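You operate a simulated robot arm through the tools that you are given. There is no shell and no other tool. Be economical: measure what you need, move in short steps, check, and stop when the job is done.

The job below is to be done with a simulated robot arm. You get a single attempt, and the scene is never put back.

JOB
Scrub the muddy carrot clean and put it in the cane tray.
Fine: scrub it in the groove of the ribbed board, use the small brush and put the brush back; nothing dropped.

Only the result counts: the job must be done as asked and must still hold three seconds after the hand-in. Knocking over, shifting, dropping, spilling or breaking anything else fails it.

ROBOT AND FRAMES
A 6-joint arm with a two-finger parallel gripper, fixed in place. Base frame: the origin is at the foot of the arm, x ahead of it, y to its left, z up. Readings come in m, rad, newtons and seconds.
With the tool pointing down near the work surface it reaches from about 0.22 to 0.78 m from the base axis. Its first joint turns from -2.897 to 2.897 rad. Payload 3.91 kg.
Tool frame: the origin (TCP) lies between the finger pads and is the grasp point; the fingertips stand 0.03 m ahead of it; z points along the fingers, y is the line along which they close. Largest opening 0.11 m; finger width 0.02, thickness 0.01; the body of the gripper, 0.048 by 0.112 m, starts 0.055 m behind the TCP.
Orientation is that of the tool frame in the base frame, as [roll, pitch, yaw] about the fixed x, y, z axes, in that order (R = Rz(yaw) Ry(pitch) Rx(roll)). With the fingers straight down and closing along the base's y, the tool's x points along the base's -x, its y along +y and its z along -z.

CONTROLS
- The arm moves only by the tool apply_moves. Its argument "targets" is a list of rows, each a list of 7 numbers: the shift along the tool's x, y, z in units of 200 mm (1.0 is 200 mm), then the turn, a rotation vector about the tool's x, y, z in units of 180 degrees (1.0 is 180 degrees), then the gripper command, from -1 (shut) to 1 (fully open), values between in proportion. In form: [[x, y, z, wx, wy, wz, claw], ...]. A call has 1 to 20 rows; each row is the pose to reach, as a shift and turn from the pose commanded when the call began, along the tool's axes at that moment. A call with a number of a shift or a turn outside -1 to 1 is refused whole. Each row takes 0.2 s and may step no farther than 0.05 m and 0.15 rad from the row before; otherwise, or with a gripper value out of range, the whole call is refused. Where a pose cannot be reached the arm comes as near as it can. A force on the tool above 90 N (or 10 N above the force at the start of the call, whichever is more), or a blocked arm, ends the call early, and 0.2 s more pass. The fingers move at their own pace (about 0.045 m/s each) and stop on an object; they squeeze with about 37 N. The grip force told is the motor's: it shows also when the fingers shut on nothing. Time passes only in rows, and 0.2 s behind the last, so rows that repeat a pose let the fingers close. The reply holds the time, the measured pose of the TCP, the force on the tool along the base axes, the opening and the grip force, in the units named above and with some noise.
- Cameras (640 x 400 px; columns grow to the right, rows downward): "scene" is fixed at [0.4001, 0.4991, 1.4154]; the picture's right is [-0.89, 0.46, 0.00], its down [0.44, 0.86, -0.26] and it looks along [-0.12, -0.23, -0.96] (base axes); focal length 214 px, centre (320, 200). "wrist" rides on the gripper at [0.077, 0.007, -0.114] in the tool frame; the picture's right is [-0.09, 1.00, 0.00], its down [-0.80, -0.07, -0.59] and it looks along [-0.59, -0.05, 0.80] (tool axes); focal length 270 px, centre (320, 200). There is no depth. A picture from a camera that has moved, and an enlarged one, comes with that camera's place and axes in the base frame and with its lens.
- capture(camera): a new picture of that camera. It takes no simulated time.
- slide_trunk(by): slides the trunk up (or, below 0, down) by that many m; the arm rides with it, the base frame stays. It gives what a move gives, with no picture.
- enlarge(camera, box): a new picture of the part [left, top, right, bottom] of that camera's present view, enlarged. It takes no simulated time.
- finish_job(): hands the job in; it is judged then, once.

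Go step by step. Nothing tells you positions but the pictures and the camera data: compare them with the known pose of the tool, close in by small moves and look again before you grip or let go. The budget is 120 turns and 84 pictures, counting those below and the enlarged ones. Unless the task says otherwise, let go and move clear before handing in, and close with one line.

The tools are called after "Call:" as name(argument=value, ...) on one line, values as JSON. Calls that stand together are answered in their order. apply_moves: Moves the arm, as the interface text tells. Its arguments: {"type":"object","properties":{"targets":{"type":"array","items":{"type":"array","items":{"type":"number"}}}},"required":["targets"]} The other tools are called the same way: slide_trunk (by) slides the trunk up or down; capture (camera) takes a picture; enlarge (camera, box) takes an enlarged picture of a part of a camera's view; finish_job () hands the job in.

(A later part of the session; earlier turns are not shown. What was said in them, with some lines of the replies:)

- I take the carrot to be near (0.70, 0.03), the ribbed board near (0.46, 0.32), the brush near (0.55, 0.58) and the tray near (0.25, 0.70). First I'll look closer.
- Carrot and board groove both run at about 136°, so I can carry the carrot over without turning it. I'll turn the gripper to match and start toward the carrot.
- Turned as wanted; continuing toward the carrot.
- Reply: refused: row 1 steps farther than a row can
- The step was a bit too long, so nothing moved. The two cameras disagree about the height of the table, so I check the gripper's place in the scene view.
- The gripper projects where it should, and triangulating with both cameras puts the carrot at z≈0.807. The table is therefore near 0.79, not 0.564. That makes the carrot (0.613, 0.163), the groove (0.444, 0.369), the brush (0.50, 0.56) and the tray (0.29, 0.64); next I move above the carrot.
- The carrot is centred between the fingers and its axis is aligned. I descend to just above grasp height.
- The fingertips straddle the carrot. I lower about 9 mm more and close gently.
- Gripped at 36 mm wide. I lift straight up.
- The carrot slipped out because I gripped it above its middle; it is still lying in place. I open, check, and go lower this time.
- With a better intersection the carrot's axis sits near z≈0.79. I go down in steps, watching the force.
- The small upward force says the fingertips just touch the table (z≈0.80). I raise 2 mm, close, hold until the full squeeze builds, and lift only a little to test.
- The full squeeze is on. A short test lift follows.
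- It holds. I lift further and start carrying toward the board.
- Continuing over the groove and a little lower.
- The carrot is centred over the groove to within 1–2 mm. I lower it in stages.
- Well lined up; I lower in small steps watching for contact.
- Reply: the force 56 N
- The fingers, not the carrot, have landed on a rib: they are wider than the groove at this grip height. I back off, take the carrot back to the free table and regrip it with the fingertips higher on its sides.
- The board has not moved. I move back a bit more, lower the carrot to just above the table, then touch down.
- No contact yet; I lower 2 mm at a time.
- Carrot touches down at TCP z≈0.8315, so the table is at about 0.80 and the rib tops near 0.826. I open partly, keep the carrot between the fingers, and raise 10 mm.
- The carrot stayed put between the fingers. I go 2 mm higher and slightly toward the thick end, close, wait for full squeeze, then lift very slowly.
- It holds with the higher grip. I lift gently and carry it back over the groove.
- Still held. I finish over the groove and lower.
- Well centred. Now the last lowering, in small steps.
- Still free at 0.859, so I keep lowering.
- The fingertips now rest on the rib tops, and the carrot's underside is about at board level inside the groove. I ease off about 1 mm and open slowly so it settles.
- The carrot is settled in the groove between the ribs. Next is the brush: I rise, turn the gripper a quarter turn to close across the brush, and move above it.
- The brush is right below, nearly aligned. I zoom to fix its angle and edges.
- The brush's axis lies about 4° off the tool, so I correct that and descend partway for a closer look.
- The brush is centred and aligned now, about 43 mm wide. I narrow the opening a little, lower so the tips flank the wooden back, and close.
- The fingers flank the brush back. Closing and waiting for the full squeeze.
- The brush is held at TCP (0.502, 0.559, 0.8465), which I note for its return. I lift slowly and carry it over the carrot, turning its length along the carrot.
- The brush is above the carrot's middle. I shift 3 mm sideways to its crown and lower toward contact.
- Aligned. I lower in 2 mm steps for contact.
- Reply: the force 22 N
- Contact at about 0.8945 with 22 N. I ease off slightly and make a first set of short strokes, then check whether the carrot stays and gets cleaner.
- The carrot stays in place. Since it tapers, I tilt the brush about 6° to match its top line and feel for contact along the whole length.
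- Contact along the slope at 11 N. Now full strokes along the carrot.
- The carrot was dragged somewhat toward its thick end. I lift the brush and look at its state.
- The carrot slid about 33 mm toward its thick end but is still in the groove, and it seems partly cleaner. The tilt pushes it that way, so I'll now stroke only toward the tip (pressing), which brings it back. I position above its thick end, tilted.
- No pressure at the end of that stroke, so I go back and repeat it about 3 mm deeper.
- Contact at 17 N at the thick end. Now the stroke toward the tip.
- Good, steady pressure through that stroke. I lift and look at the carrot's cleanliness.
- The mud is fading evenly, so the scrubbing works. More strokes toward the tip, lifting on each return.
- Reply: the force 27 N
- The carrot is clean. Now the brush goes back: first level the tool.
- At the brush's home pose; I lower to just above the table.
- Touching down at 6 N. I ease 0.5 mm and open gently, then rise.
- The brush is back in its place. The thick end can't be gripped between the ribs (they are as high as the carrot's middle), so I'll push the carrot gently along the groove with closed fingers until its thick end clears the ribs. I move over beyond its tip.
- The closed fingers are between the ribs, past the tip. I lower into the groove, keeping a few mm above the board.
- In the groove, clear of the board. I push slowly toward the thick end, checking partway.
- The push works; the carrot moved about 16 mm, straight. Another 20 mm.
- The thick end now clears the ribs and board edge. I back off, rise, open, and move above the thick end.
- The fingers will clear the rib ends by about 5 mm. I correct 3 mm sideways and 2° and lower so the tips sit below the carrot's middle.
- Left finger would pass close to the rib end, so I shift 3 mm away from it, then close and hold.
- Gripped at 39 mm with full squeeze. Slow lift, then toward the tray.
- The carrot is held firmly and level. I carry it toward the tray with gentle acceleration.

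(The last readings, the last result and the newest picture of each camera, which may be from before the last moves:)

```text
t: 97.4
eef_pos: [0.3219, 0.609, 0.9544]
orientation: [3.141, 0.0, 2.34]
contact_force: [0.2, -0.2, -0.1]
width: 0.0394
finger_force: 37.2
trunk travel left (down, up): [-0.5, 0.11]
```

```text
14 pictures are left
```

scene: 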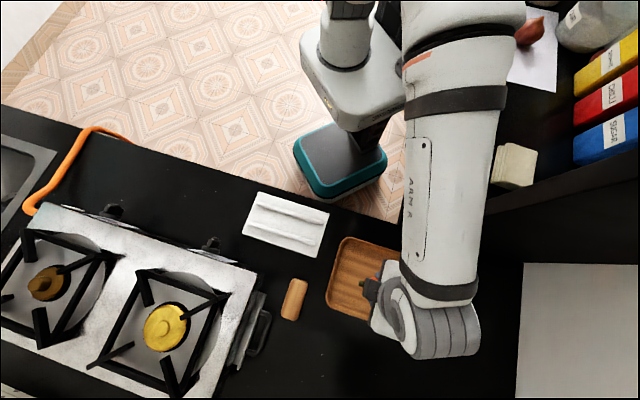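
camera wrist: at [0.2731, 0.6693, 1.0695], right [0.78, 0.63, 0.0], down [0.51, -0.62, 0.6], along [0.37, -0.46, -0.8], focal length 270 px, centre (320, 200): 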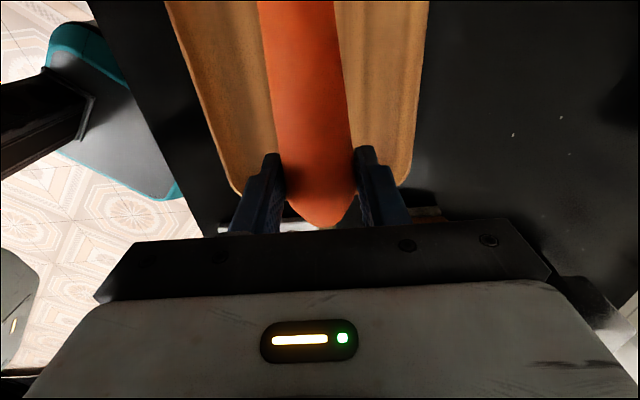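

Centred over the tray within about 1 cm; I correct that offset and lower toward its floor.

Call:
apply_moves(targets=[[-0.02, -0.02, 0.03, 0, 0, 0, -1], [-0.05, -0.045, 0.1, 0, 0, 0, -1], [-0.06, -0.05, 0.2, 0, 0, 0, -1], [-0.06, -0.05, 0.3, 0, 0, 0, -1], [-0.06, -0.05, 0.38, 0, 0, 0, -1], [-0.06, -0.05, 0.44, 0, 0, 0, -1], [-0.06, -0.05, 0.48, 0, 0, 0, -1]])

Call:
capture(camera="wrist")

```text
t: 99.0
eef_pos: [0.3244, 0.5932, 0.859]
orientation: [-3.141, 0.001, 2.34]
contact_force: [-0.2, 0.5, -0.7]
width: 0.0393
finger_force: 36.8
trunk travel left (down, up): [-0.5, 0.11]
```

```text
13 pictures are left
camera wrist: at [0.2752, 0.6529, 0.9738], right [0.78, 0.63, 0.0], down [0.51, -0.62, 0.6], along [0.37, -0.46, -0.8], focal length 270 px, centre (320, 200)
```

wrist: 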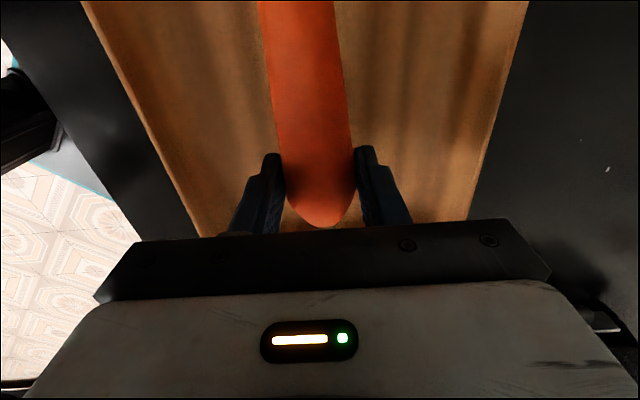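

Well inside the tray. I lower in small steps to touch its floor.

Call:
apply_moves(targets=[[0, 0, 0.025, 0, 0, 0, -1], [0, 0, 0.045, 0, 0, 0, -1], [0, 0, 0.06, 0, 0, 0, -1]])

```text
t: 99.8
eef_pos: [0.3244, 0.5927, 0.845]
orientation: [3.141, 0.0, 2.342]
contact_force: [0.6, 0.2, -0.8]
width: 0.0393
finger_force: 37.0
trunk travel left (down, up): [-0.5, 0.11]
```

Call:
apply_moves(targets=[[0, 0, 0.01, 0, 0, 0, -1], [0, 0, 0.016, 0, 0, 0, -1]])

```text
t: 100.4
eef_pos: [0.3239, 0.5922, 0.8436]
orientation: [3.142, 0.0, 2.341]
contact_force: [0.2, -0.4, -0.7]
width: 0.0395
finger_force: 37.5
trunk travel left (down, up): [-0.5, 0.11]
```

Call:
apply_moves(targets=[[0, 0, 0.01, 0, 0, 0, -1], [0, 0, 0.016, 0, 0, 0, -1]])

```text
t: 101.0
eef_pos: [0.3229, 0.5927, 0.8389]
orientation: [3.14, -0.001, 2.342]
contact_force: [0.9, -0.6, 0.6]
width: 0.0394
finger_force: 37.5
trunk travel left (down, up): [-0.5, 0.11]
```

Call:
apply_moves(targets=[[0, 0, 0.008, 0, 0, 0, -1], [0, 0, 0.012, 0, 0, 0, -1]])

```text
t: 101.6
eef_pos: [0.3229, 0.5927, 0.838]
orientation: [-3.141, -0.001, 2.341]
contact_force: [-0.3, -0.4, 0.0]
width: 0.0392
finger_force: 37.2
trunk travel left (down, up): [-0.5, 0.11]
```

Call:
apply_moves(targets=[[0, 0, 0.008, 0, 0, 0, -1], [0, 0, 0.014, 0, 0, 0, -1]])

```text
t: 102.2
eef_pos: [0.3233, 0.5929, 0.8355]
orientation: [3.141, 0.0, 2.341]
contact_force: [-0.9, -1.7, 4.7]
width: 0.0395
finger_force: 36.9
trunk travel left (down, up): [-0.5, 0.11]
```

Touching the floor of the tray at 5 N. I open gently and rise clear.

Call:
apply_moves(targets=[[0, 0, -0.002, 0, 0, 0, -0.25], [0, 0, -0.004, 0, 0, 0, -0.2], [0, 0, -0.004, 0, 0, 0, -0.1], [0, 0, -0.004, 0, 0, 0, 0.1], [0, 0, -0.004, 0, 0, 0, 0.4], [0, 0, -0.004, 0, 0, 0, 0.5], [0, 0, -0.04, 0, 0, 0, 0.5], [0, 0, -0.12, 0, 0, 0, 0.5], [0, 0, -0.25, 0, 0, 0, 0.5], [0, 0, -0.45, 0, 0, 0, 0.5], [0, 0, -0.65, 0, 0, 0, 0.5], [0, 0, -0.85, 0, 0, 0, 0.5]])

Call:
capture(camera="wrist")

Call:
capture(camera="scene")

```text
t: 104.8
eef_pos: [0.3244, 0.5925, 1.0049]
orientation: [-3.141, 0.001, 2.341]
contact_force: [-0.1, 1.2, -0.4]
width: 0.0825
finger_force: 0.1
trunk travel left (down, up): [-0.5, 0.11]
```

```text
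12 pictures are left
camera wrist: at [0.275, 0.6515, 1.1206], right [0.78, 0.63, 0.0], down [0.51, -0.62, 0.6], along [0.37, -0.46, -0.8], focal length 270 px, centre (320, 200)
```

wrist: 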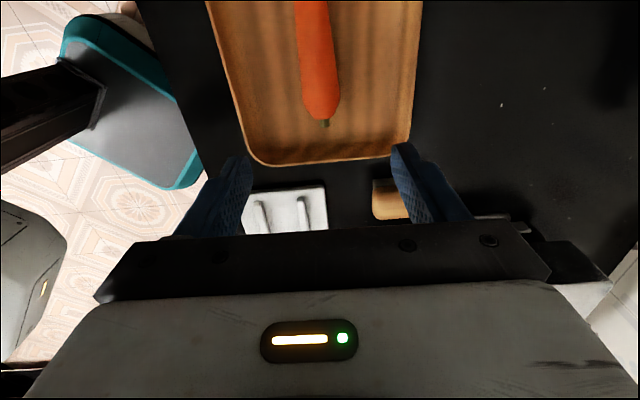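

```text
11 pictures are left
```

scene: 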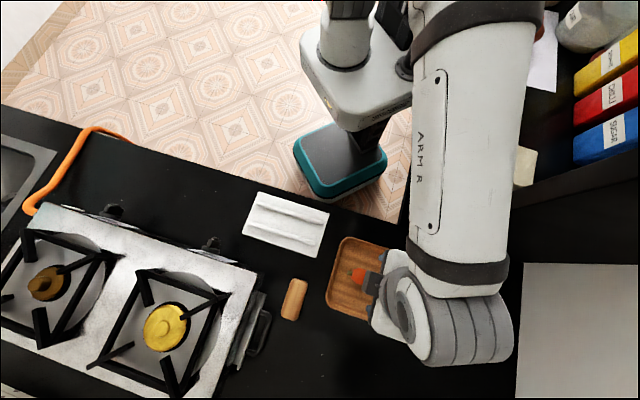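

The clean carrot lies in the tray, the brush is back in its place and the board hasn't moved; the gripper is open and clear. Handing in.

Call:
finish_job()

```text
The job is handed in.
```

The job is handed in: I scrubbed the carrot clean in the board's groove with the small brush and laid it in the cane tray, and the brush is back in its place. The carrot slipped from the first grip before leaving the table, and it settled about 5 mm into the groove when I set it there. No result has come back yet.
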